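You operate a simulated robot arm through the tools that you are given. There is no shell and no other tool.

You run a simulated robot arm. Do the job below in one go: nothing can be reset, and whatever is moved stays where it is left.

JOB
Brush the caked coat off the disc in the disc drawer.
Fine: the tower is locked off, leave it so; brush back on the gate panel shelf, drawer shut. Where these are worked on the way, their far stop is far enough and under half their travel is too little: disc drawer. What is to be rubbed or washed off counts as gone when no trace of it is left.

It is judged by the outcome, as a careful person would: the job done as asked, and still so three seconds after it is handed in. It fails if anything else is knocked over, pushed out of place, dropped, spilled or broken.

ROBOT AND FRAMES
A 7-joint arm with a three-finger gripper, fixed in place. Base frame: the origin is at the foot of the arm, x ahead of it, y to its left, z up. Units: m, degrees, N and s.
With the tool pointing down near the work surface it reaches from about 0.1 to 0.88 m from the base axis. Its first joint turns from -166.0 to 166.0 degrees. Payload 2.94 kg.
The tool frame sits at the grasp point between the pads (the TCP): z along the fingers, y along the line on which they close. The tips reach 0.03 m beyond it. Largest opening 0.132 m; the body of the gripper starts 0.107 m behind the TCP.
Orientation is that of the tool frame in the base frame, as a unit quaternion [w, x, y, z]. With the fingers straight down and closing along the base's y, the tool's x points along the base's -x, its y along +y and its z along -z.

CONTROLS
- The arm moves only by the tool play_rows. Its argument "steps" is a list of rows, each an object of numbers (a shift or turn left out is 0, a gripper value left out holds the last): "rx", "ry", "rz": the turn, a rotation vector about the tool's x, y, z in units of 8 degrees (1.0 is 8 degrees); "dx", "dy", "dz": the shift along the tool's x, y, z in units of 40 mm (1.0 is 40 mm); "grip": the closure in counts, from 0 (fully open) to 255 (shut). In form: [{"rx": .., "ry": .., "rz": .., "dx": .., "dy": .., "dz": .., "grip": ..}, ...]. A call has 1 to 20 rows; each row shifts and turns the commanded pose from where the row before left it, along the tool's axes as they then stand. A call with a number of a shift or a turn outside -1 to 1 is refused whole. Each row takes 0.2 s and may step no farther than 0.05 m and 8.6 degrees from the row before; otherwise, or with a gripper value out of range, the whole call is refused. A pose out of reach is approached as far as the arm can. The call stops where the force on the tool passes 40 N (or 10 N more than at its start, if that is more) or the arm is blocked; 0.2 s more then pass. Each finger halts on what it meets, pressing with about 42 N; the grip force reading is that of the motor and also rises with nothing between the fingers. The clock runs only during rows and for 0.2 s after the last one: add rows that do not move to give the fingers time. The reply holds the time, the measured pose of the TCP, the force on the tool along the base axes, the opening and the grip force, in the units named above and with some noise, with the torque about the TCP (base axes, N m) and any sound that the robot's microphone picked up.
- Cameras (640 x 400 px; columns grow to the right, rows downward): "scene" is fixed at [0.0358, 0.6574, 1.7761]; the picture's right is [-0.65, -0.76, 0.00], its down [-0.42, 0.36, -0.83] and it looks along [0.63, -0.54, -0.55] (base axes); focal length 361 px, centre (320, 200). "wrist" rides on the gripper at [0.072, 0.003, -0.144] in the tool frame; the picture's right is [-0.04, 1.00, 0.00], its down [-0.88, -0.04, -0.48] and it looks along [-0.47, -0.02, 0.88] (tool axes); focal length 256 px, centre (320, 200). There is no depth. A picture from a camera that has moved, and an enlarged one, comes with that camera's place and axes in the base frame and with its lens. The place of the scene camera against the robot may be out by one fixed shift of up to 0.025 m in any direction.
- get_image(camera): a new picture of that camera. The clock stands still meanwhile.
- raise_lower(by): slides the trunk up (or, below 0, down) by that many m; the arm rides with it, the base frame stays. It gives what a move gives, with no picture.
- close_up(camera, box): a new picture of the part [left, top, right, bottom] of that camera's present view, enlarged. The clock stands still meanwhile.
- job_done(): hands the job in; it is judged then, once.

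Places have to be worked out from the pictures, the camera data and where the tool is seen. Open the gripper and draw the arm clear of the work before you hand the job in, unless the task says otherwise.

The tools are called after "Emit:" as name(argument=value, ...) on one line, values as JSON. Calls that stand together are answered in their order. play_rows: Moves the arm, as the interface text tells. Its arguments: {"type":"object","properties":{"steps":{"type":"array","items":{"type":"object","properties":{"rx":{"type":"number"},"ry":{"type":"number"},"rz":{"type":"number"},"dx":{"type":"number"},"dy":{"type":"number"},"dz":{"type":"number"},"grip":{"type":"number"}}}}},"required":["steps"]} The other tools are called the same way: raise_lower (by) slides the trunk up or down; get_image (camera) takes a picture; close_up (camera, box) takes an enlarged picture of a part of a camera's view; job_done () hands the job in.

At the start:

```text
t: 0.0
tool_pos: [0.5818, 0.0878, 1.5235]
ee_rot: [-0.001, -0.001, 1.0, -0.001]
wrist_force: [-0.2, -0.3, 0.8]
torque: [-0.01, -0.04, -0.03]
finger_gap: 0.132
grasp_force: 0.0
trunk travel left (down, up): [-0.4, 0.14]
```

scene: 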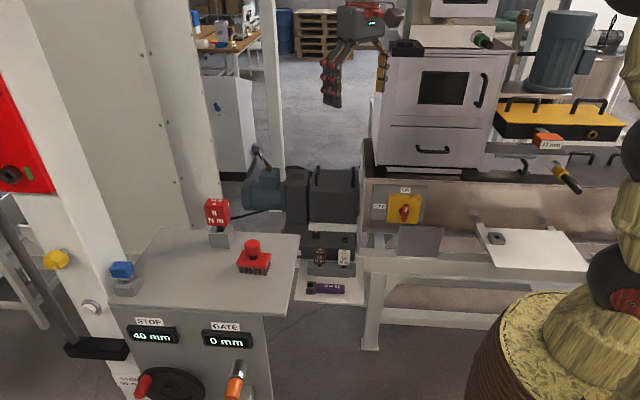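
wrist: 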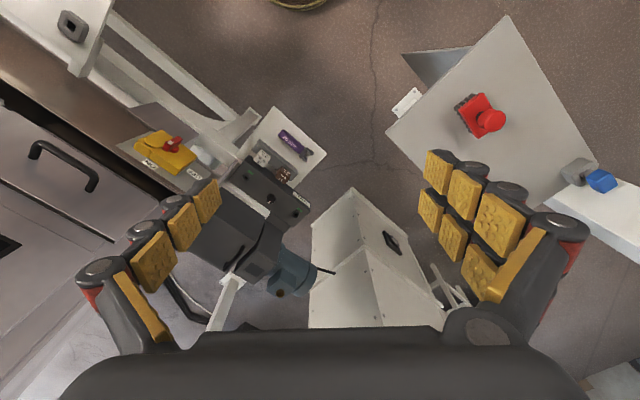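

I start by looking closely at the scene to find the disc drawer, the brush and the shelf of the gate panel.

Emit:
close_up(camera="scene", box=[340, 120, 640, 320])

Emit:
close_up(camera="scene", box=[80, 180, 380, 400])

Emit:
close_up(camera="scene", box=[360, 0, 640, 180])

Emit:
close_up(camera="wrist", box=[0, 0, 320, 200])

Emit:
close_up(camera="wrist", box=[320, 0, 640, 200])

```text
2.00 times, centred on (490, 220) of scene
camera zoom: at [0.0358, 0.6574, 1.7761], right [-0.65, -0.76, 0.0], down [-0.42, 0.36, -0.83], along [0.63, -0.54, -0.55], focal length 721 px, centre (-20, 160)
```

zoom: 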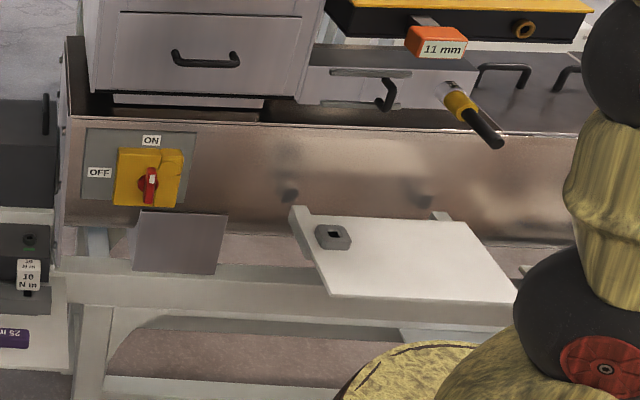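

```text
1.82 times, centred on (230, 290) of scene
camera zoom: at [0.0358, 0.6574, 1.7761], right [-0.65, -0.76, 0.0], down [-0.42, 0.36, -0.83], along [0.63, -0.54, -0.55], focal length 656 px, centre (484, 36)
```

zoom: 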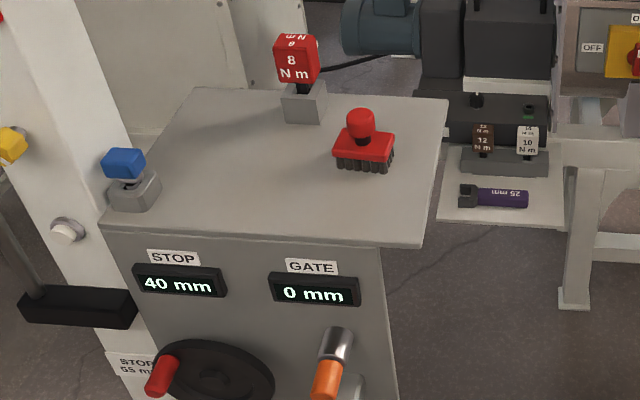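

```text
2.22 times, centred on (500, 90) of scene
camera zoom: at [0.0358, 0.6574, 1.7761], right [-0.65, -0.76, 0.0], down [-0.42, 0.36, -0.83], along [0.63, -0.54, -0.55], focal length 802 px, centre (-80, 444)
```

zoom: 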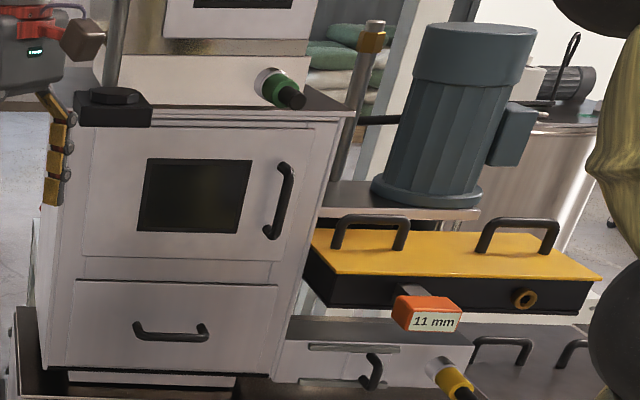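

```text
2.00 times, centred on (160, 100) of wrist
camera zoom: at [0.5111, 0.0919, 1.6676], right [0.04, 1.0, 0.0], down [0.88, -0.04, 0.48], along [0.47, -0.02, -0.88], focal length 512 px, centre (640, 400)
```

zoom: 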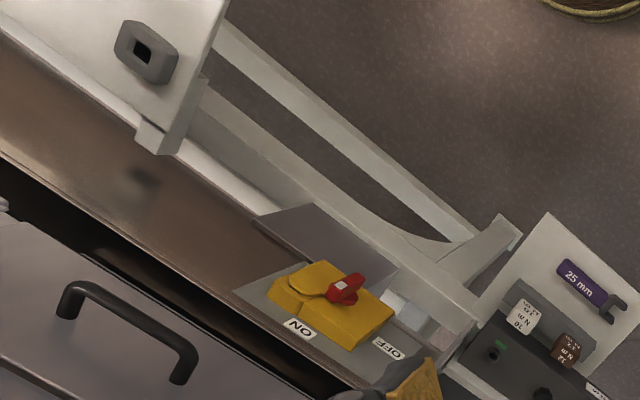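

```text
2.00 times, centred on (480, 100) of wrist
camera zoom: at [0.5111, 0.0919, 1.6676], right [0.04, 1.0, 0.0], down [0.88, -0.04, 0.48], along [0.47, -0.02, -0.88], focal length 512 px, centre (0, 400)
```

zoom: 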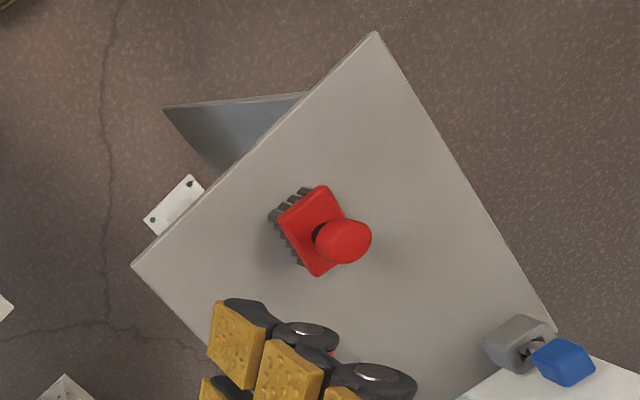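

The tower front with its handled drawers is on the right, and the gate panel with the red brush is on the left. I zoom in further to read the labels and check the lock switch.

Emit:
close_up(camera="scene", box=[360, 130, 480, 205])

Emit:
close_up(camera="scene", box=[360, 170, 456, 230])

Emit:
close_up(camera="scene", box=[470, 110, 630, 210])

Emit:
close_up(camera="scene", box=[370, 0, 530, 100])

Emit:
close_up(camera="scene", box=[190, 190, 300, 290])

Emit:
close_up(camera="scene", box=[280, 230, 370, 300])

Emit:
close_up(camera="wrist", box=[0, 60, 220, 260])

```text
5.33 times, centred on (420, 168) of scene
camera zoom: at [0.0358, 0.6574, 1.7761], right [-0.65, -0.76, 0.0], down [-0.42, 0.36, -0.83], along [0.63, -0.54, -0.55], focal length 1924 px, centre (-213, 373)
```

zoom: 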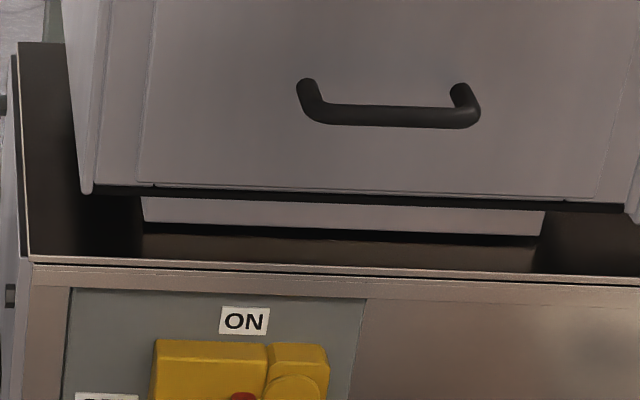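

```text
6.67 times, centred on (408, 200) of scene
camera zoom: at [0.0358, 0.6574, 1.7761], right [-0.65, -0.76, 0.0], down [-0.42, 0.36, -0.83], along [0.63, -0.54, -0.55], focal length 2404 px, centre (-267, 200)
```

zoom: 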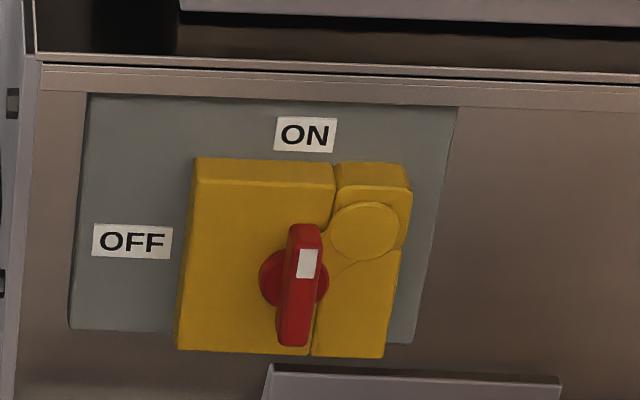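

```text
4.00 times, centred on (550, 160) of scene
camera zoom: at [0.0358, 0.6574, 1.7761], right [-0.65, -0.76, 0.0], down [-0.42, 0.36, -0.83], along [0.63, -0.54, -0.55], focal length 1443 px, centre (-600, 360)
```

zoom: 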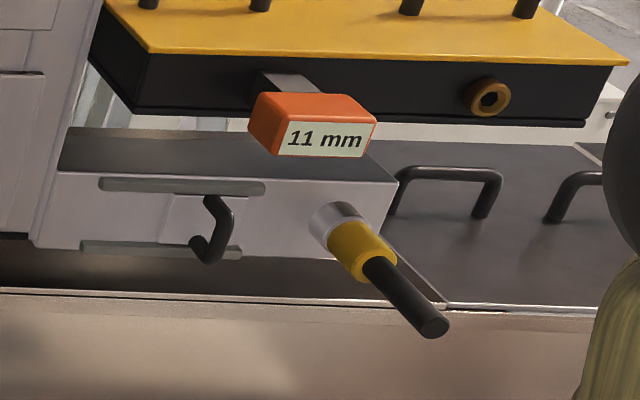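

```text
4.00 times, centred on (450, 50) of scene
camera zoom: at [0.0358, 0.6574, 1.7761], right [-0.65, -0.76, 0.0], down [-0.42, 0.36, -0.83], along [0.63, -0.54, -0.55], focal length 1443 px, centre (-200, 800)
```

zoom: 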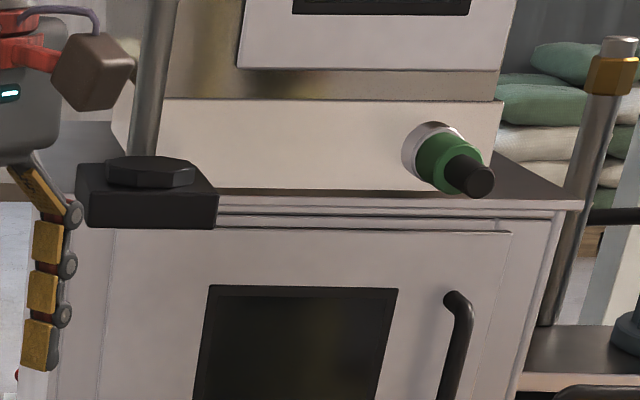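

```text
4.00 times, centred on (245, 240) of scene
camera zoom: at [0.0358, 0.6574, 1.7761], right [-0.65, -0.76, 0.0], down [-0.42, 0.36, -0.83], along [0.63, -0.54, -0.55], focal length 1443 px, centre (620, 40)
```

zoom: 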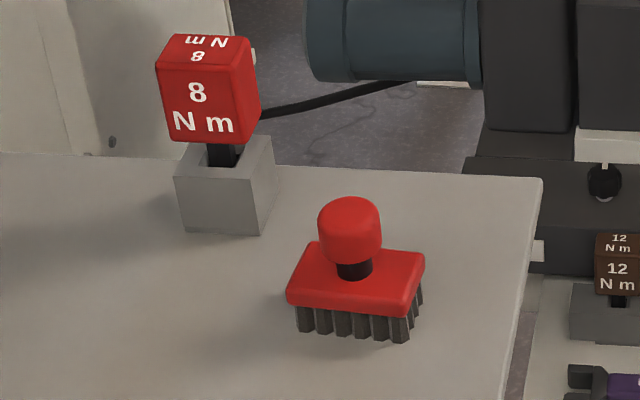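

```text
5.71 times, centred on (325, 265) of scene
camera zoom: at [0.0358, 0.6574, 1.7761], right [-0.65, -0.76, 0.0], down [-0.42, 0.36, -0.83], along [0.63, -0.54, -0.55], focal length 2061 px, centre (291, -171)
```

zoom: 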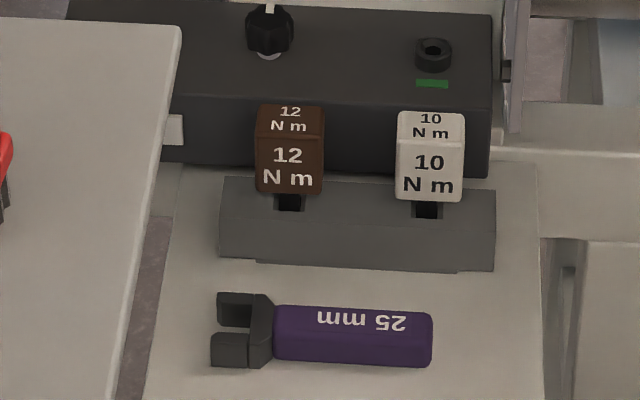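

```text
2.00 times, centred on (110, 160) of wrist
camera zoom: at [0.5111, 0.0919, 1.6676], right [0.04, 1.0, 0.0], down [0.88, -0.04, 0.48], along [0.47, -0.02, -0.88], focal length 512 px, centre (740, 280)
```

zoom: 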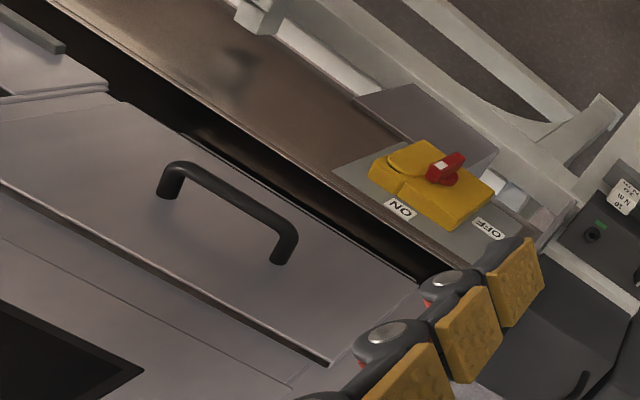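

The red switch handle's white mark seems to point at ON, and no label names the disc drawer yet. I turn the hand toward the tower and tilt it up, in free space, to look with the wrist camera.

Emit:
play_rows(steps=[{"rz": 1}, {"rz": 1}, {"rz": 1}, {"rz": 1}, {"rz": 1}, {"rz": 1}, {"ry": -1}, {"ry": -1}, {"ry": -1}, {"ry": -1}])

Emit:
get_image(camera="wrist")

Emit:
get_image(camera="scene")

```text
t: 2.2
tool_pos: [0.5802, 0.0903, 1.5247]
ee_rot: [0.253, 0.391, 0.878, -0.111]
wrist_force: [-0.3, -1.2, 0.2]
torque: [-0.01, 0.0, 0.0]
finger_gap: 0.1318
grasp_force: 0.0
trunk travel left (down, up): [-0.4, 0.14]
```

```text
taken
camera wrist: at [0.4936, 0.194, 1.6082], right [0.77, 0.64, 0.02], down [0.3, -0.39, 0.87], along [0.57, -0.66, -0.49], focal length 256 px, centre (320, 200)
```

wrist: 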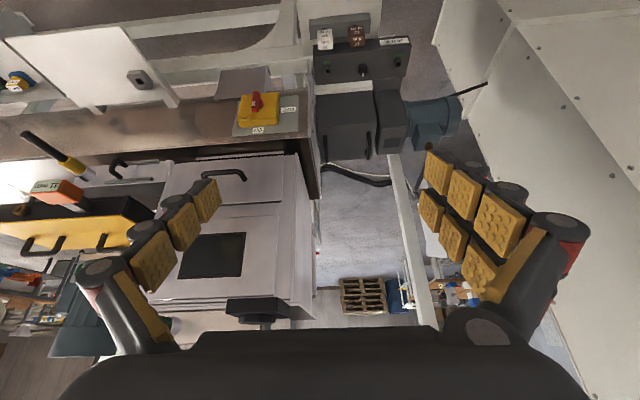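

```text
taken
```

scene: 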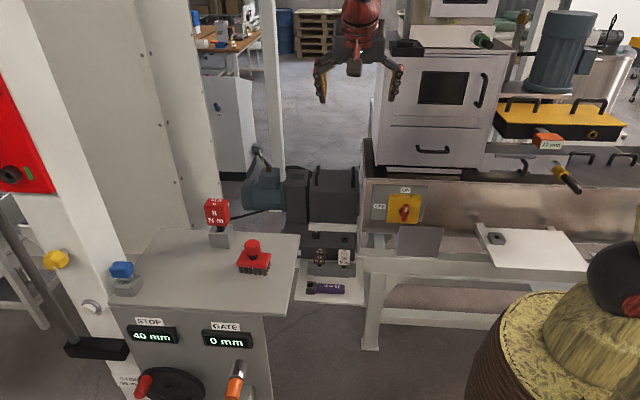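

The view is upside down in this pose, but the bench goes on to the left of the tower in this picture. I yaw further right to see the rest of it.

Emit:
play_rows(steps=[{"rx": 0.531, "rz": 0.848}, {"rx": 0.531, "rz": 0.848}, {"rx": 0.531, "rz": 0.848}, {"rx": 0.531, "rz": 0.848}, {"rx": 0.531, "rz": 0.848}])

Emit:
get_image(camera="wrist")

```text
t: 3.4
tool_pos: [0.5813, 0.0881, 1.5222]
ee_rot: [0.197, 0.669, 0.691, -0.192]
wrist_force: [0.3, -0.9, -1.2]
torque: [-0.01, 0.02, 0.0]
finger_gap: 0.1321
grasp_force: 0.1
trunk travel left (down, up): [-0.4, 0.14]
```

```text
taken
camera wrist: at [0.5822, 0.2262, 1.6067], right [1.0, 0.0, 0.02], down [-0.02, -0.49, 0.87], along [0.01, -0.87, -0.49], focal length 256 px, centre (320, 200)
```

wrist: 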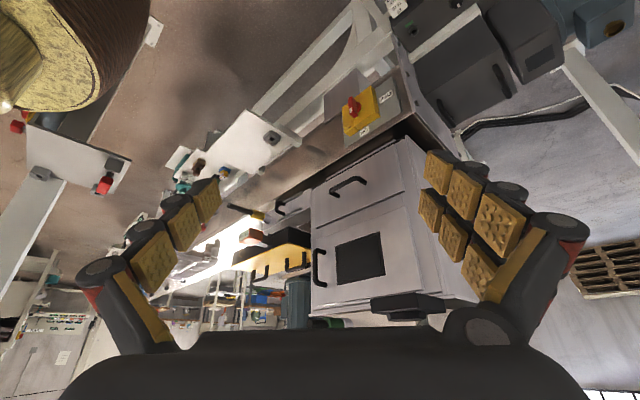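

I zoom into parts of this view to identify the drawers and anything further along.

Emit:
close_up(camera="wrist", box=[160, 80, 320, 180])

Emit:
close_up(camera="wrist", box=[200, 170, 330, 260])

Emit:
close_up(camera="wrist", box=[290, 70, 450, 330])

Emit:
close_up(camera="wrist", box=[0, 90, 160, 210])

```text
4.00 times, centred on (240, 130) of wrist
camera zoom: at [0.5822, 0.2262, 1.6067], right [1.0, 0.0, 0.02], down [-0.02, -0.49, 0.87], along [0.01, -0.87, -0.49], focal length 1024 px, centre (640, 480)
```

zoom: 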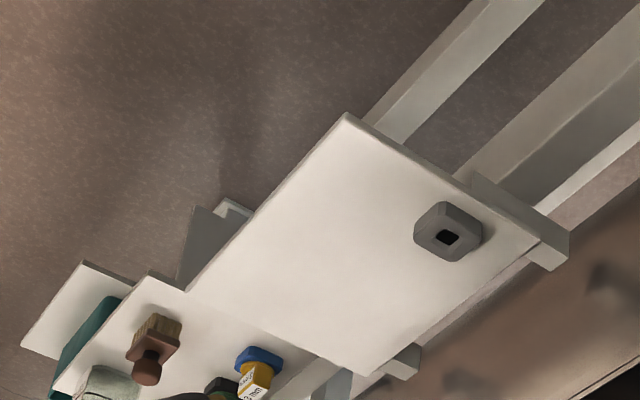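

```text
4.44 times, centred on (265, 215) of wrist
camera zoom: at [0.5822, 0.2262, 1.6067], right [1.0, 0.0, 0.02], down [-0.02, -0.49, 0.87], along [0.01, -0.87, -0.49], focal length 1138 px, centre (564, 133)
```

zoom: 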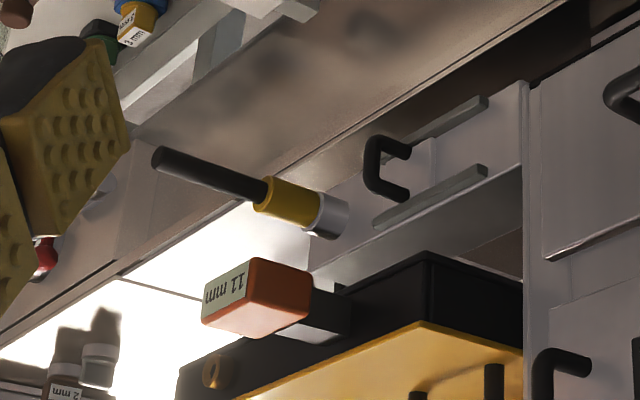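

```text
1.54 times, centred on (370, 200) of wrist
camera zoom: at [0.5822, 0.2262, 1.6067], right [1.0, 0.0, 0.02], down [-0.02, -0.49, 0.87], along [0.01, -0.87, -0.49], focal length 394 px, centre (243, 200)
```

zoom: 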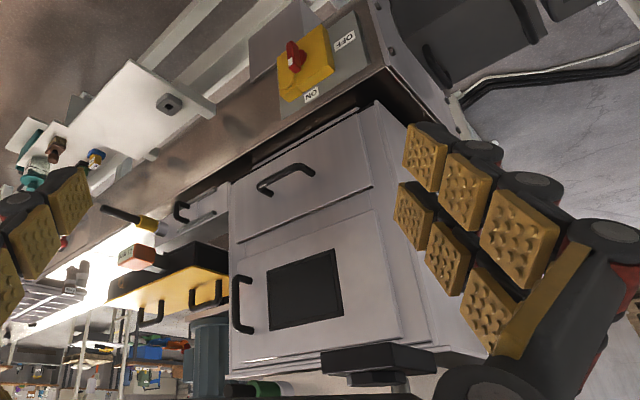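

```text
3.33 times, centred on (80, 150) of wrist
camera zoom: at [0.5822, 0.2262, 1.6067], right [1.0, 0.0, 0.02], down [-0.02, -0.49, 0.87], along [0.01, -0.87, -0.49], focal length 853 px, centre (1120, 367)
```

zoom: 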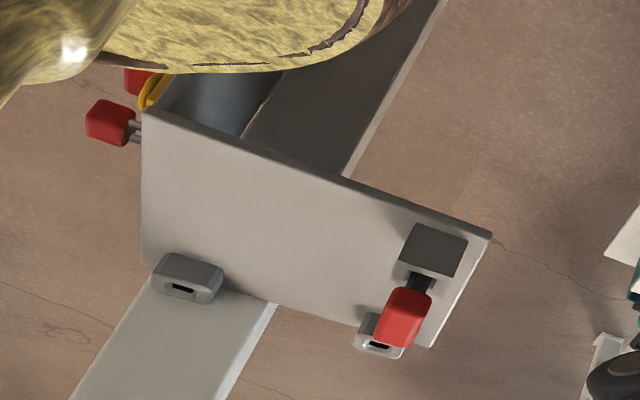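

I take a finer view of the drawer handle from here, so I can triangulate it with the scene camera and get the face direction.

Emit:
close_up(camera="wrist", box=[310, 130, 422, 200])

Emit:
close_up(camera="wrist", box=[330, 70, 442, 140])

Emit:
close_up(camera="wrist", box=[300, 190, 460, 330])

```text
5.71 times, centred on (366, 165) of wrist
camera zoom: at [0.5822, 0.2262, 1.6067], right [1.0, 0.0, 0.02], down [-0.02, -0.49, 0.87], along [0.01, -0.87, -0.49], focal length 1463 px, centre (57, 400)
```

zoom: 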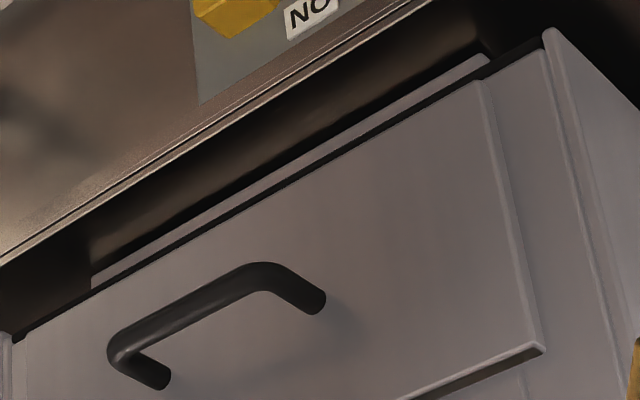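

```text
5.71 times, centred on (386, 105) of wrist
camera zoom: at [0.5822, 0.2262, 1.6067], right [1.0, 0.0, 0.02], down [-0.02, -0.49, 0.87], along [0.01, -0.87, -0.49], focal length 1463 px, centre (-57, 743)
```

zoom: 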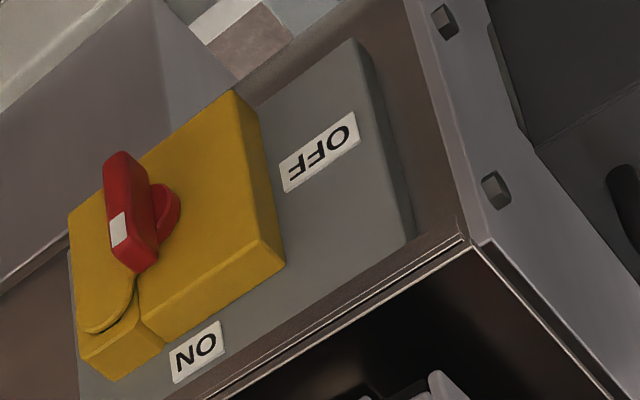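

```text
2.86 times, centred on (380, 260) of wrist
camera zoom: at [0.5822, 0.2262, 1.6067], right [1.0, 0.0, 0.02], down [-0.02, -0.49, 0.87], along [0.01, -0.87, -0.49], focal length 731 px, centre (149, 29)
```

zoom: 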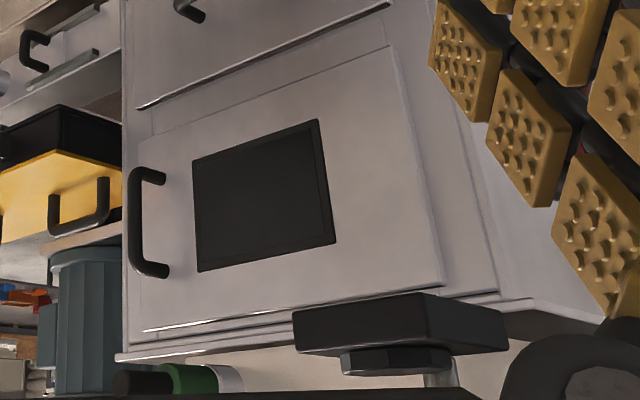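

The switch handle's mark does point at ON, so I want to survey the rest of the site before deciding what "the tower" and "disc drawer" are. I keep yawing right in place.

Emit:
play_rows(steps=[{"rx": 0.531, "rz": 0.848}, {"rx": 0.531, "rz": 0.848}, {"rx": 0.531, "rz": 0.848}, {"rx": 0.531, "rz": 0.848}, {"rx": 0.531, "rz": 0.848}, {"rx": 0.531, "rz": 0.848}])

Emit:
get_image(camera="wrist")

```text
t: 4.8
tool_pos: [0.5679, 0.0845, 1.5023]
ee_rot: [0.102, 0.891, 0.359, -0.257]
wrist_force: [0.1, -0.3, -0.2]
torque: [0.01, -0.01, 0.02]
finger_gap: 0.132
grasp_force: 0.0
out of reach, approached as far as the arm can: row 5, 6
trunk travel left (down, up): [-0.4, 0.14]
```

```text
taken
camera wrist: at [0.6711, 0.1772, 1.5865], right [0.67, -0.75, 0.02], down [-0.38, -0.31, 0.87], along [-0.64, -0.59, -0.49], focal length 256 px, centre (320, 200)
```

wrist: 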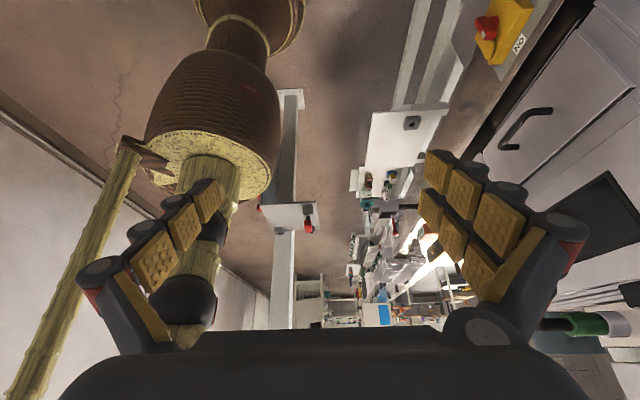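

I'm at the joint limit of this yaw. I zoom in on the stations behind the robot's right side.

Emit:
close_up(camera="wrist", box=[330, 90, 460, 220])

Emit:
close_up(camera="wrist", box=[330, 200, 460, 330])

Emit:
close_up(camera="wrist", box=[240, 180, 340, 260])

Emit:
close_up(camera="wrist", box=[460, 60, 640, 360])

```text
3.08 times, centred on (395, 155) of wrist
camera zoom: at [0.6711, 0.1772, 1.5865], right [0.67, -0.75, 0.02], down [-0.38, -0.31, 0.87], along [-0.64, -0.59, -0.49], focal length 788 px, centre (89, 338)
```

zoom: 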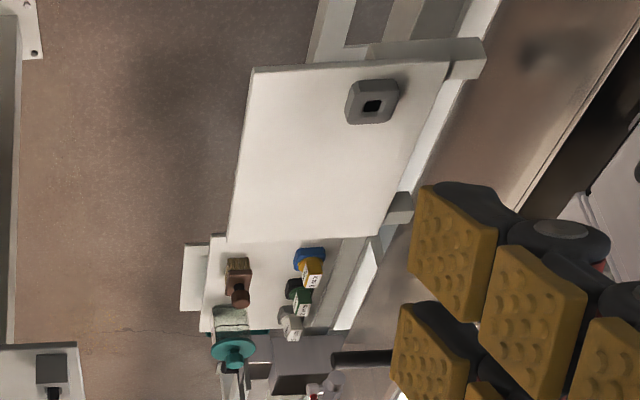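

```text
3.08 times, centred on (395, 265) of wrist
camera zoom: at [0.6711, 0.1772, 1.5865], right [0.67, -0.75, 0.02], down [-0.38, -0.31, 0.87], along [-0.64, -0.59, -0.49], focal length 788 px, centre (89, 0)
```

zoom: 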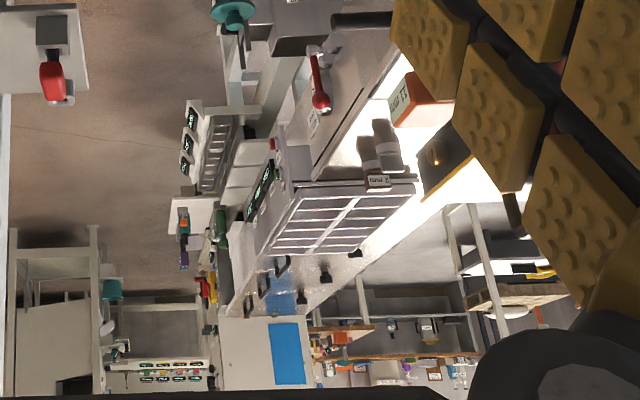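

```text
5.00 times, centred on (290, 220) of wrist
camera zoom: at [0.6711, 0.1772, 1.5865], right [0.67, -0.75, 0.02], down [-0.38, -0.31, 0.87], along [-0.64, -0.59, -0.49], focal length 1280 px, centre (470, 100)
```

zoom: 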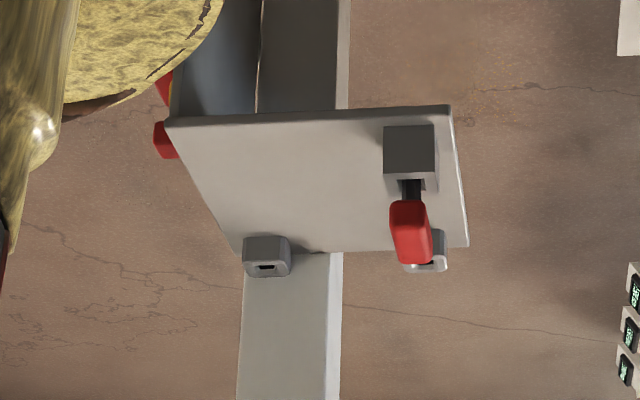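

```text
1.33 times, centred on (550, 210) of wrist
camera zoom: at [0.6711, 0.1772, 1.5865], right [0.67, -0.75, 0.02], down [-0.38, -0.31, 0.87], along [-0.64, -0.59, -0.49], focal length 341 px, centre (13, 187)
```

zoom: 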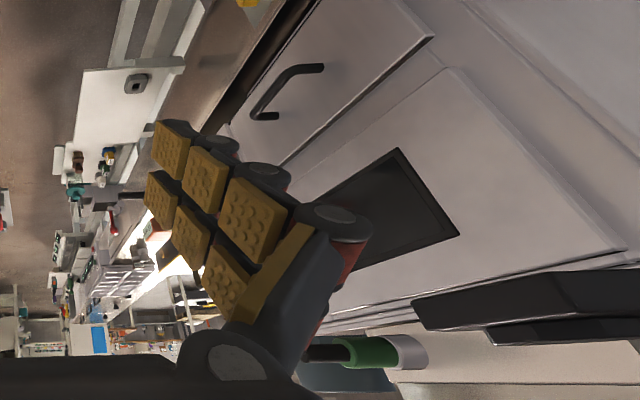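

The far stations look like a continuing line, out of my reach. I turn back left past the start to inspect the gate panel side and the column beyond it.

Emit:
play_rows(steps=[{"rx": -0.531, "rz": -0.848}, {"rx": -0.531, "rz": -0.848}, {"rx": -0.531, "rz": -0.848}, {"rx": -0.531, "rz": -0.848}, {"rx": -0.531, "rz": -0.848}, {"rx": -0.531, "rz": -0.848}, {"rx": -0.531, "rz": -0.848}, {"rx": -0.531, "rz": -0.848}, {"rx": -0.531, "rz": -0.848}, {"rx": -0.531, "rz": -0.848}, {"rx": -0.531, "rz": -0.848}, {"rx": -0.531, "rz": -0.848}, {"rx": -0.531, "rz": -0.848}, {"rx": -0.531, "rz": -0.848}, {"rx": -0.531, "rz": -0.848}, {"rx": -0.531, "rz": -0.848}, {"rx": -0.531, "rz": -0.848}, {"rx": -0.531, "rz": -0.848}])

Emit:
get_image(camera="wrist")

```text
t: 8.6
tool_pos: [0.5664, 0.0848, 1.5029]
ee_rot: [0.275, -0.068, 0.959, 0.02]
wrist_force: [-0.5, 0.3, 0.0]
torque: [0.02, 0.02, 0.0]
finger_gap: 0.1322
grasp_force: 0.0
trunk travel left (down, up): [-0.4, 0.14]
```

```text
taken
camera wrist: at [0.4322, 0.0683, 1.5866], right [-0.1, 0.99, 0.02], down [0.49, 0.03, 0.87], along [0.86, 0.1, -0.49], focal length 256 px, centre (320, 200)
```

wrist: 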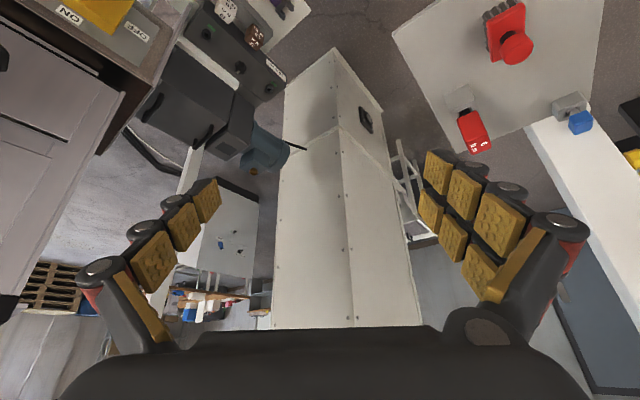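

I turn further left to see the column and the gate panel side.

Emit:
play_rows(steps=[{"rx": -0.531, "rz": -0.848}, {"rx": -0.531, "rz": -0.848}, {"rx": -0.531, "rz": -0.848}, {"rx": -0.531, "rz": -0.848}, {"rx": -0.531, "rz": -0.848}, {"rx": -0.531, "rz": -0.848}, {"rx": -0.531, "rz": -0.848}])

Emit:
get_image(camera="wrist")

Emit:
close_up(camera="scene", box=[0, 60, 160, 400])

Emit:
close_up(camera="scene", box=[120, 310, 270, 400])

```text
t: 10.2
tool_pos: [0.5686, 0.0853, 1.5015]
ee_rot: [0.234, -0.51, 0.814, 0.147]
wrist_force: [0.5, -0.1, 0.0]
torque: [-0.02, 0.05, 0.02]
finger_gap: 0.1322
grasp_force: 0.1
trunk travel left (down, up): [-0.4, 0.14]
```

```text
taken
camera wrist: at [0.5079, -0.0372, 1.5855], right [-0.88, 0.47, 0.02], down [0.25, 0.43, 0.87], along [0.4, 0.77, -0.49], focal length 256 px, centre (320, 200)
```

wrist: 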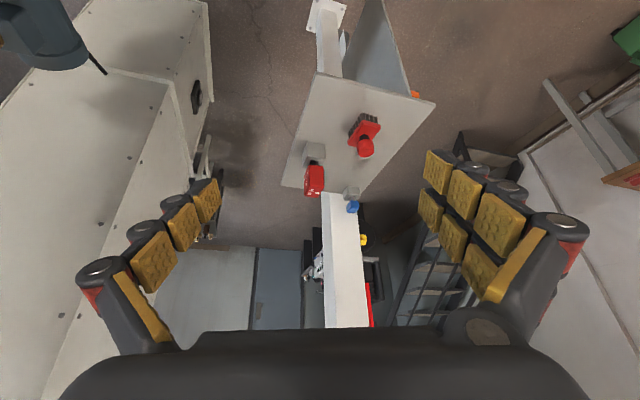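

```text
1.18 times, centred on (80, 230) of scene
camera zoom: at [0.0358, 0.6574, 1.7761], right [-0.65, -0.76, 0.0], down [-0.42, 0.36, -0.83], along [0.63, -0.54, -0.55], focal length 424 px, centre (602, 165)
```

zoom: 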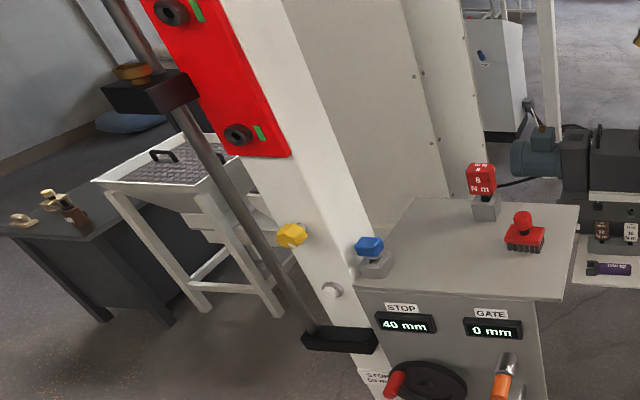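

```text
4.27 times, centred on (195, 355) of scene
camera zoom: at [0.0358, 0.6574, 1.7761], right [-0.65, -0.76, 0.0], down [-0.42, 0.36, -0.83], along [0.63, -0.54, -0.55], focal length 1539 px, centre (853, -461)
```

zoom: 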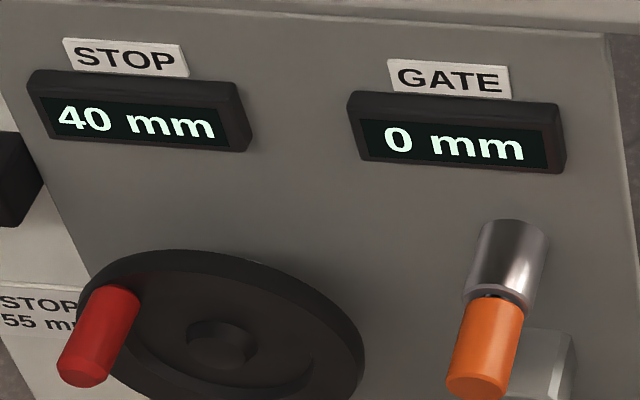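

The gate panel with its brush and shelf is confirmed here, and the tower is the stacked cabinet at about 45°, with its drawer handle near (0.655, -0.385, 1.205). I roll the hand so that it faces the tower horizontally with the fingers closing vertically, and look at it from the front.

Emit:
play_rows(steps=[{"ry": 1}, {"ry": 1}, {"ry": 1}, {"ry": 1}, {"rz": 1}, {"rz": 1}, {"rx": 1}, {"rx": 1}, {"rx": 1}, {"rx": 1}, {"rx": 1}, {"rx": 1}, {"rx": 1}, {"rx": 1}])

Emit:
get_image(camera="wrist")

Emit:
get_image(camera="scene")

```text
t: 13.2
tool_pos: [0.5671, 0.0846, 1.5024]
ee_rot: [0.217, -0.344, 0.775, -0.484]
wrist_force: [0.5, -0.9, 0.6]
torque: [0.0, 0.01, 0.02]
finger_gap: 0.1317
grasp_force: 0.0
trunk travel left (down, up): [-0.4, 0.14]
```

```text
taken
camera wrist: at [0.4244, 0.1188, 1.5624], right [-0.3, 0.33, -0.9], down [0.28, 0.93, 0.24], along [0.91, -0.18, -0.37], focal length 256 px, centre (320, 200)
```

wrist: 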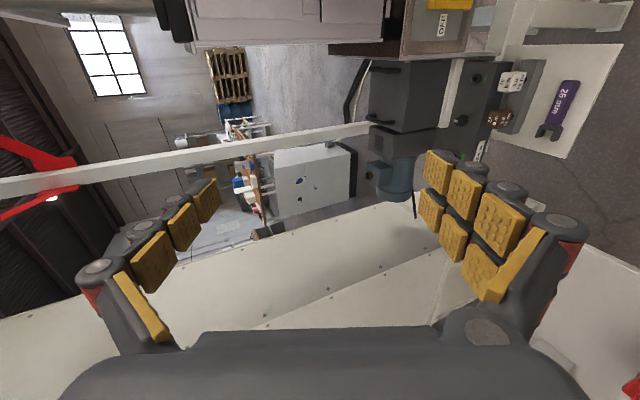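

```text
taken
```

scene: 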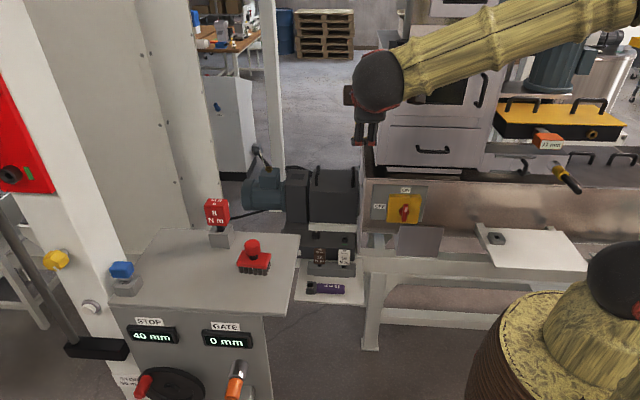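

The hand now faces the tower, tilted 26° down. I shift it to stand off in front of the tower, staying about 0.27 m from the face.

Emit:
play_rows(steps=[{"dx": 0.849, "dy": -0.213, "dz": 0.433}, {"dx": 0.849, "dy": -0.213, "dz": 0.433}, {"dx": 0.849, "dy": -0.213, "dz": 0.433}, {"dx": 0.849, "dy": -0.213, "dz": 0.433}, {"dx": 0.849, "dy": -0.213, "dz": 0.433}, {"dx": 0.849, "dy": -0.213, "dz": 0.433}, {"dx": 0.849, "dy": -0.213, "dz": 0.433}, {"dx": 0.849, "dy": -0.213, "dz": 0.433}])

Emit:
get_image(camera="wrist")

Emit:
get_image(camera="scene")

```text
t: 15.0
tool_pos: [0.4998, -0.2197, 1.5034]
ee_rot: [0.217, -0.345, 0.775, -0.483]
wrist_force: [-0.1, -0.3, 0.0]
torque: [0.0, 0.03, 0.0]
finger_gap: 0.132
grasp_force: 0.2
trunk travel left (down, up): [-0.4, 0.14]
```

```text
taken
camera wrist: at [0.3566, -0.1857, 1.5645], right [-0.3, 0.33, -0.9], down [0.28, 0.93, 0.24], along [0.91, -0.18, -0.37], focal length 256 px, centre (320, 200)
```

wrist: 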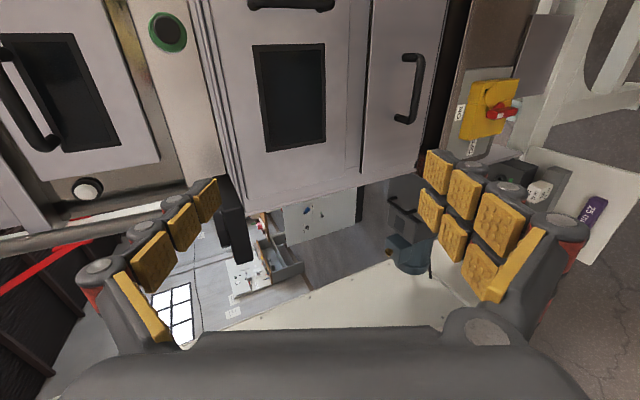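

```text
taken
```

scene: 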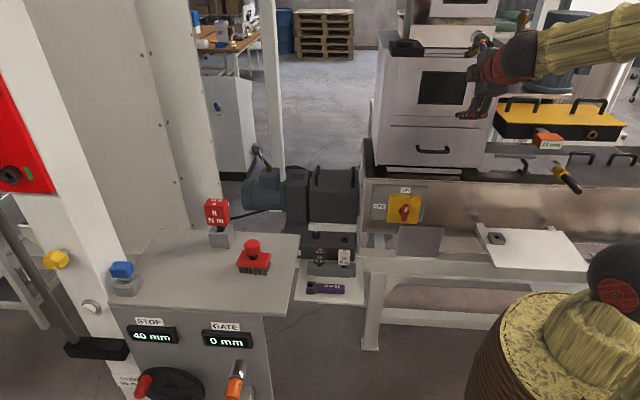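

Now the tower is in view, turned 90°. I zoom in on the isolator, the drawer and the upper module.

Emit:
close_up(camera="wrist", box=[430, 60, 542, 160])

Emit:
close_up(camera="wrist", box=[340, 0, 500, 200])

Emit:
close_up(camera="wrist", box=[0, 0, 250, 240])

```text
4.00 times, centred on (486, 110) of wrist
camera zoom: at [0.3566, -0.1857, 1.5645], right [-0.3, 0.33, -0.9], down [0.28, 0.93, 0.24], along [0.91, -0.18, -0.37], focal length 1024 px, centre (-344, 560)
```

zoom: 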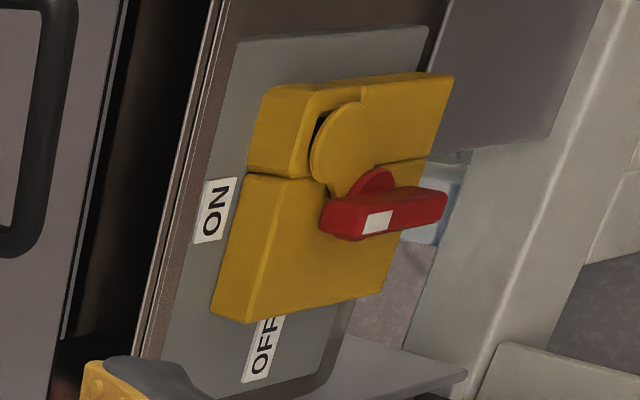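

```text
2.00 times, centred on (420, 100) of wrist
camera zoom: at [0.3566, -0.1857, 1.5645], right [-0.3, 0.33, -0.9], down [0.28, 0.93, 0.24], along [0.91, -0.18, -0.37], focal length 512 px, centre (120, 400)
```

zoom: 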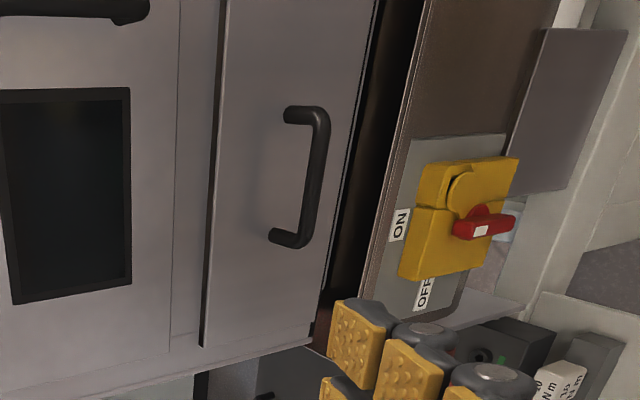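

```text
1.67 times, centred on (125, 120) of wrist
camera zoom: at [0.3566, -0.1857, 1.5645], right [-0.3, 0.33, -0.9], down [0.28, 0.93, 0.24], along [0.91, -0.18, -0.37], focal length 427 px, centre (645, 333)
```

zoom: 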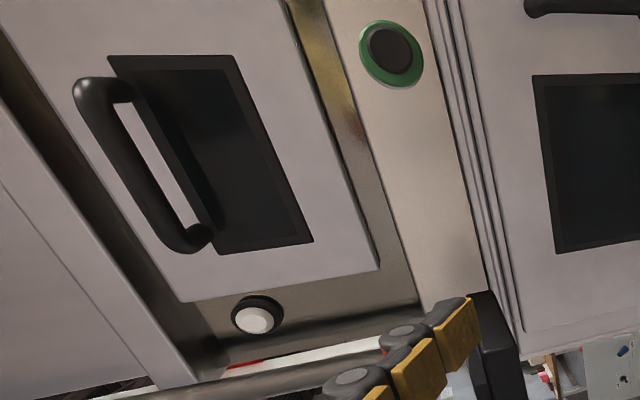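

The isolator's mark points to ON as seen from here too. I check the other hardware that could be the tower's lock: the red plate on the column, the tall casing and the black box by the motor.

Emit:
close_up(camera="scene", box=[0, 60, 120, 210])

Emit:
close_up(camera="scene", box=[40, 220, 160, 400])

Emit:
close_up(camera="scene", box=[230, 150, 380, 300])

Emit:
close_up(camera="scene", box=[370, 0, 530, 110])

```text
2.67 times, centred on (60, 135) of scene
camera zoom: at [0.0358, 0.6574, 1.7761], right [-0.65, -0.76, 0.0], down [-0.42, 0.36, -0.83], along [0.63, -0.54, -0.55], focal length 962 px, centre (1013, 373)
```

zoom: 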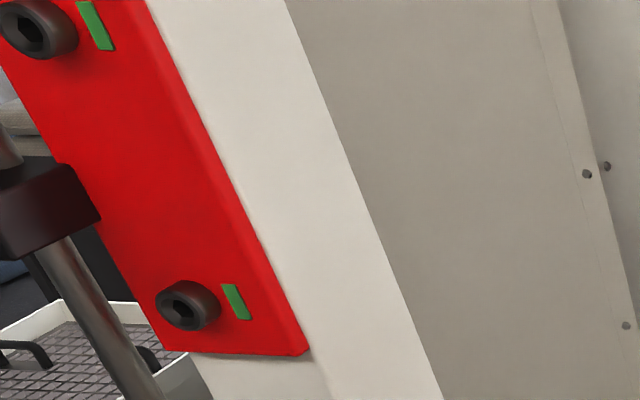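

```text
2.22 times, centred on (100, 310) of scene
camera zoom: at [0.0358, 0.6574, 1.7761], right [-0.65, -0.76, 0.0], down [-0.42, 0.36, -0.83], along [0.63, -0.54, -0.55], focal length 802 px, centre (809, -44)
```

zoom: 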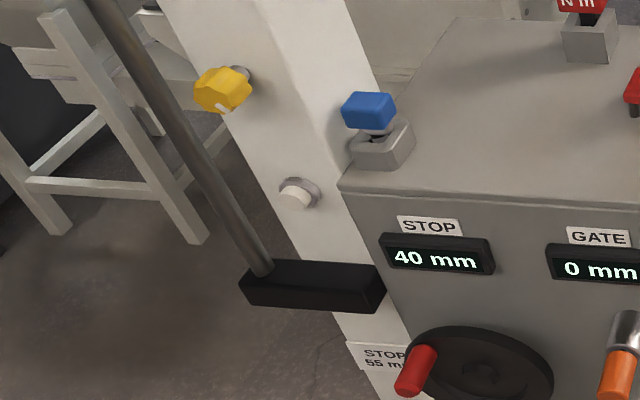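

```text
2.67 times, centred on (305, 225) of scene
camera zoom: at [0.0358, 0.6574, 1.7761], right [-0.65, -0.76, 0.0], down [-0.42, 0.36, -0.83], along [0.63, -0.54, -0.55], focal length 962 px, centre (360, 133)
```

zoom: 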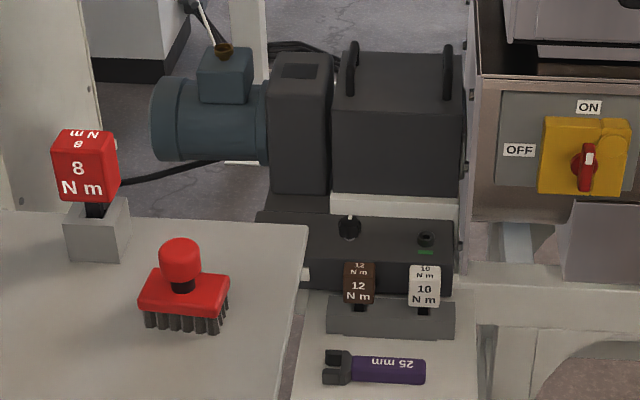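

```text
3.64 times, centred on (450, 55) of scene
camera zoom: at [0.0358, 0.6574, 1.7761], right [-0.65, -0.76, 0.0], down [-0.42, 0.36, -0.83], along [0.63, -0.54, -0.55], focal length 1312 px, centre (-153, 727)
```

zoom: 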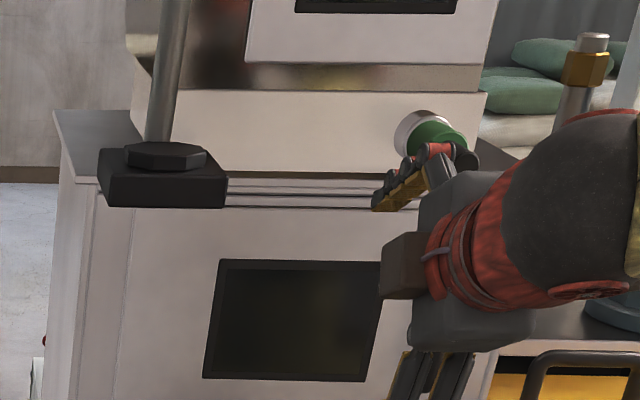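

Nothing else here looks like a tower lock. I lower the trunk to bring the hand to drawer height and get a straight view of the isolator and drawer.

Emit:
raise_lower(by=-0.2)

Emit:
get_image(camera="wrist")

Emit:
get_image(camera="scene")

```text
t: 17.2
tool_pos: [0.4995, -0.2197, 1.304]
ee_rot: [0.216, -0.345, 0.775, -0.483]
wrist_force: [0.4, -0.4, 0.2]
torque: [0.01, 0.0, 0.0]
finger_gap: 0.1323
grasp_force: 0.1
trunk travel left (down, up): [-0.2, 0.34]
```

```text
taken
camera wrist: at [0.3569, -0.185, 1.3647], right [-0.3, 0.33, -0.9], down [0.28, 0.93, 0.24], along [0.91, -0.18, -0.37], focal length 256 px, centre (320, 200)
```

wrist: 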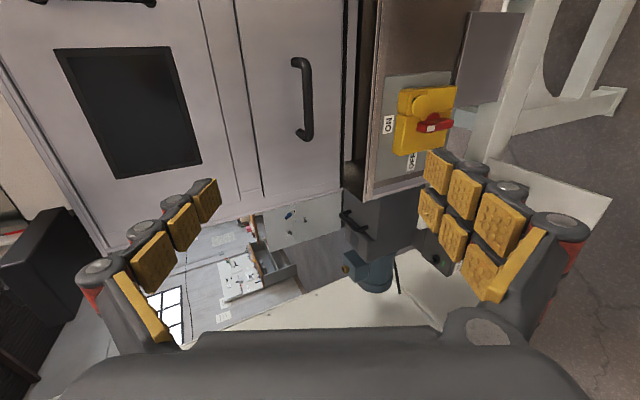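

```text
taken
```

scene: 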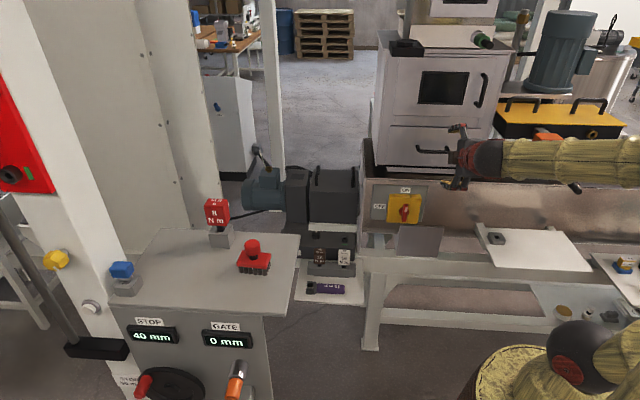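

Emit:
close_up(camera="wrist", box=[376, 70, 472, 180])

Emit:
close_up(camera="wrist", box=[220, 0, 380, 210])

Emit:
close_up(camera="scene", box=[360, 170, 456, 230])

```text
3.64 times, centred on (424, 125) of wrist
camera zoom: at [0.3569, -0.185, 1.3647], right [-0.3, 0.33, -0.9], down [0.28, 0.93, 0.24], along [0.91, -0.18, -0.37], focal length 931 px, centre (-58, 473)
```

zoom: 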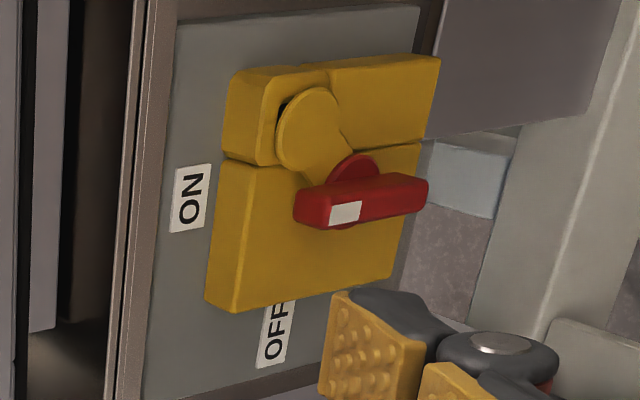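

```text
1.90 times, centred on (300, 105) of wrist
camera zoom: at [0.3569, -0.185, 1.3647], right [-0.3, 0.33, -0.9], down [0.28, 0.93, 0.24], along [0.91, -0.18, -0.37], focal length 488 px, centre (358, 381)
```

zoom: 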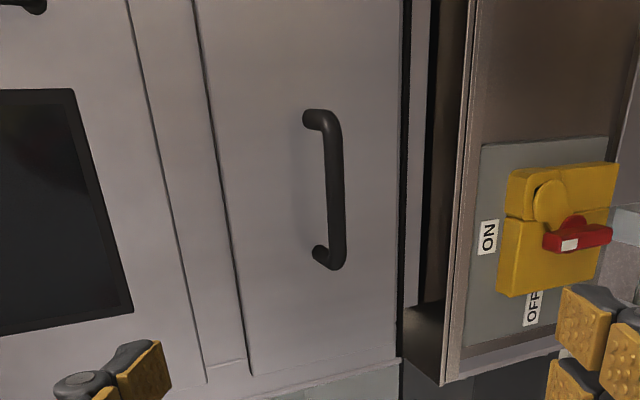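

```text
6.67 times, centred on (408, 200) of scene
camera zoom: at [0.0358, 0.6574, 1.7761], right [-0.65, -0.76, 0.0], down [-0.42, 0.36, -0.83], along [0.63, -0.54, -0.55], focal length 2404 px, centre (-267, 200)
```

zoom: 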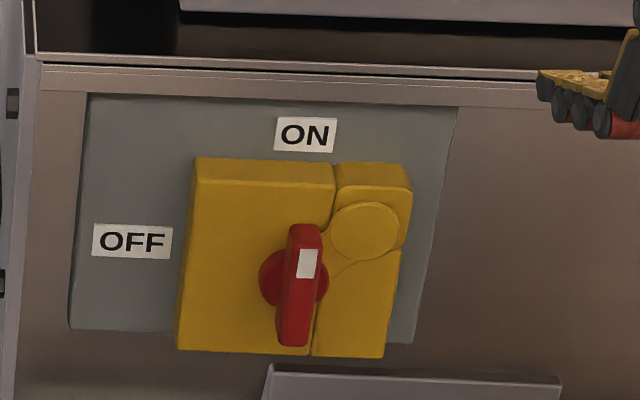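

The isolator clearly reads ON, which doesn't agree with "locked off" if it is the tower's, so I gather more evidence before touching anything. I yaw the hand toward the tower and raise the trunk to inspect the upper module and its fittings.

Emit:
play_rows(steps=[{"ry": 0.899, "rz": 0.438}, {"ry": 0.899, "rz": 0.438}, {"ry": 0.899, "rz": 0.438}, {"ry": 0.899, "rz": 0.438}])

Emit:
get_image(camera="wrist")

Emit:
raise_lower(by=0.34)

Emit:
get_image(camera="wrist")

```text
t: 18.2
tool_pos: [0.5007, -0.219, 1.3019]
ee_rot: [0.072, -0.118, 0.841, -0.524]
wrist_force: [0.6, 0.5, -0.5]
torque: [-0.01, -0.01, -0.02]
finger_gap: 0.1319
grasp_force: 0.0
trunk travel left (down, up): [-0.2, 0.34]
```

```text
taken
camera wrist: at [0.3974, -0.1132, 1.3641], right [-0.08, 0.43, -0.9], down [0.73, 0.64, 0.24], along [0.68, -0.64, -0.37], focal length 256 px, centre (320, 200)
```

wrist: 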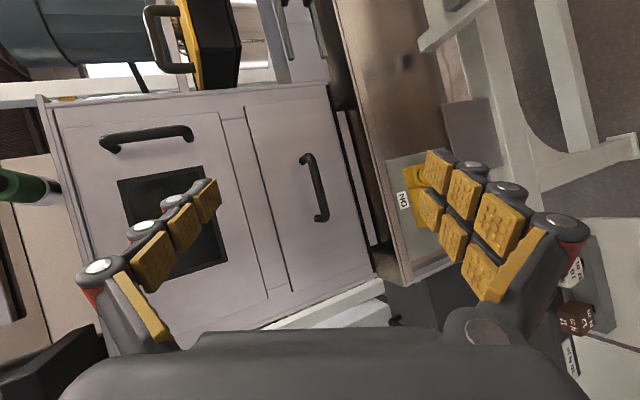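

```text
t: 21.5
tool_pos: [0.4997, -0.2187, 1.6428]
ee_rot: [0.073, -0.119, 0.84, -0.524]
wrist_force: [0.8, 0.3, 0.6]
torque: [0.0, -0.01, 0.01]
finger_gap: 0.1321
grasp_force: 0.0
trunk travel left (down, up): [-0.54, 0.0]
```

```text
taken
camera wrist: at [0.3968, -0.1134, 1.7042], right [-0.08, 0.43, -0.9], down [0.73, 0.64, 0.24], along [0.68, -0.64, -0.37], focal length 256 px, centre (320, 200)
```

wrist: 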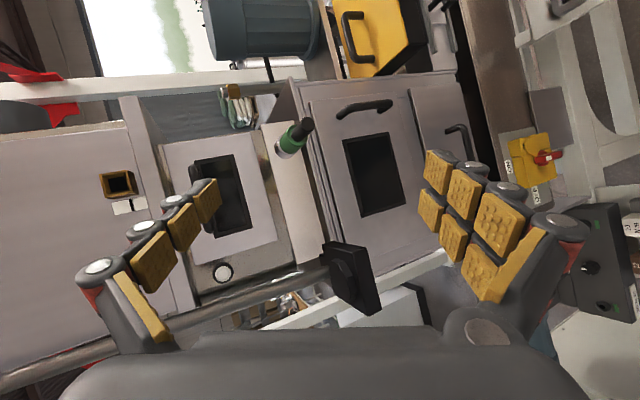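

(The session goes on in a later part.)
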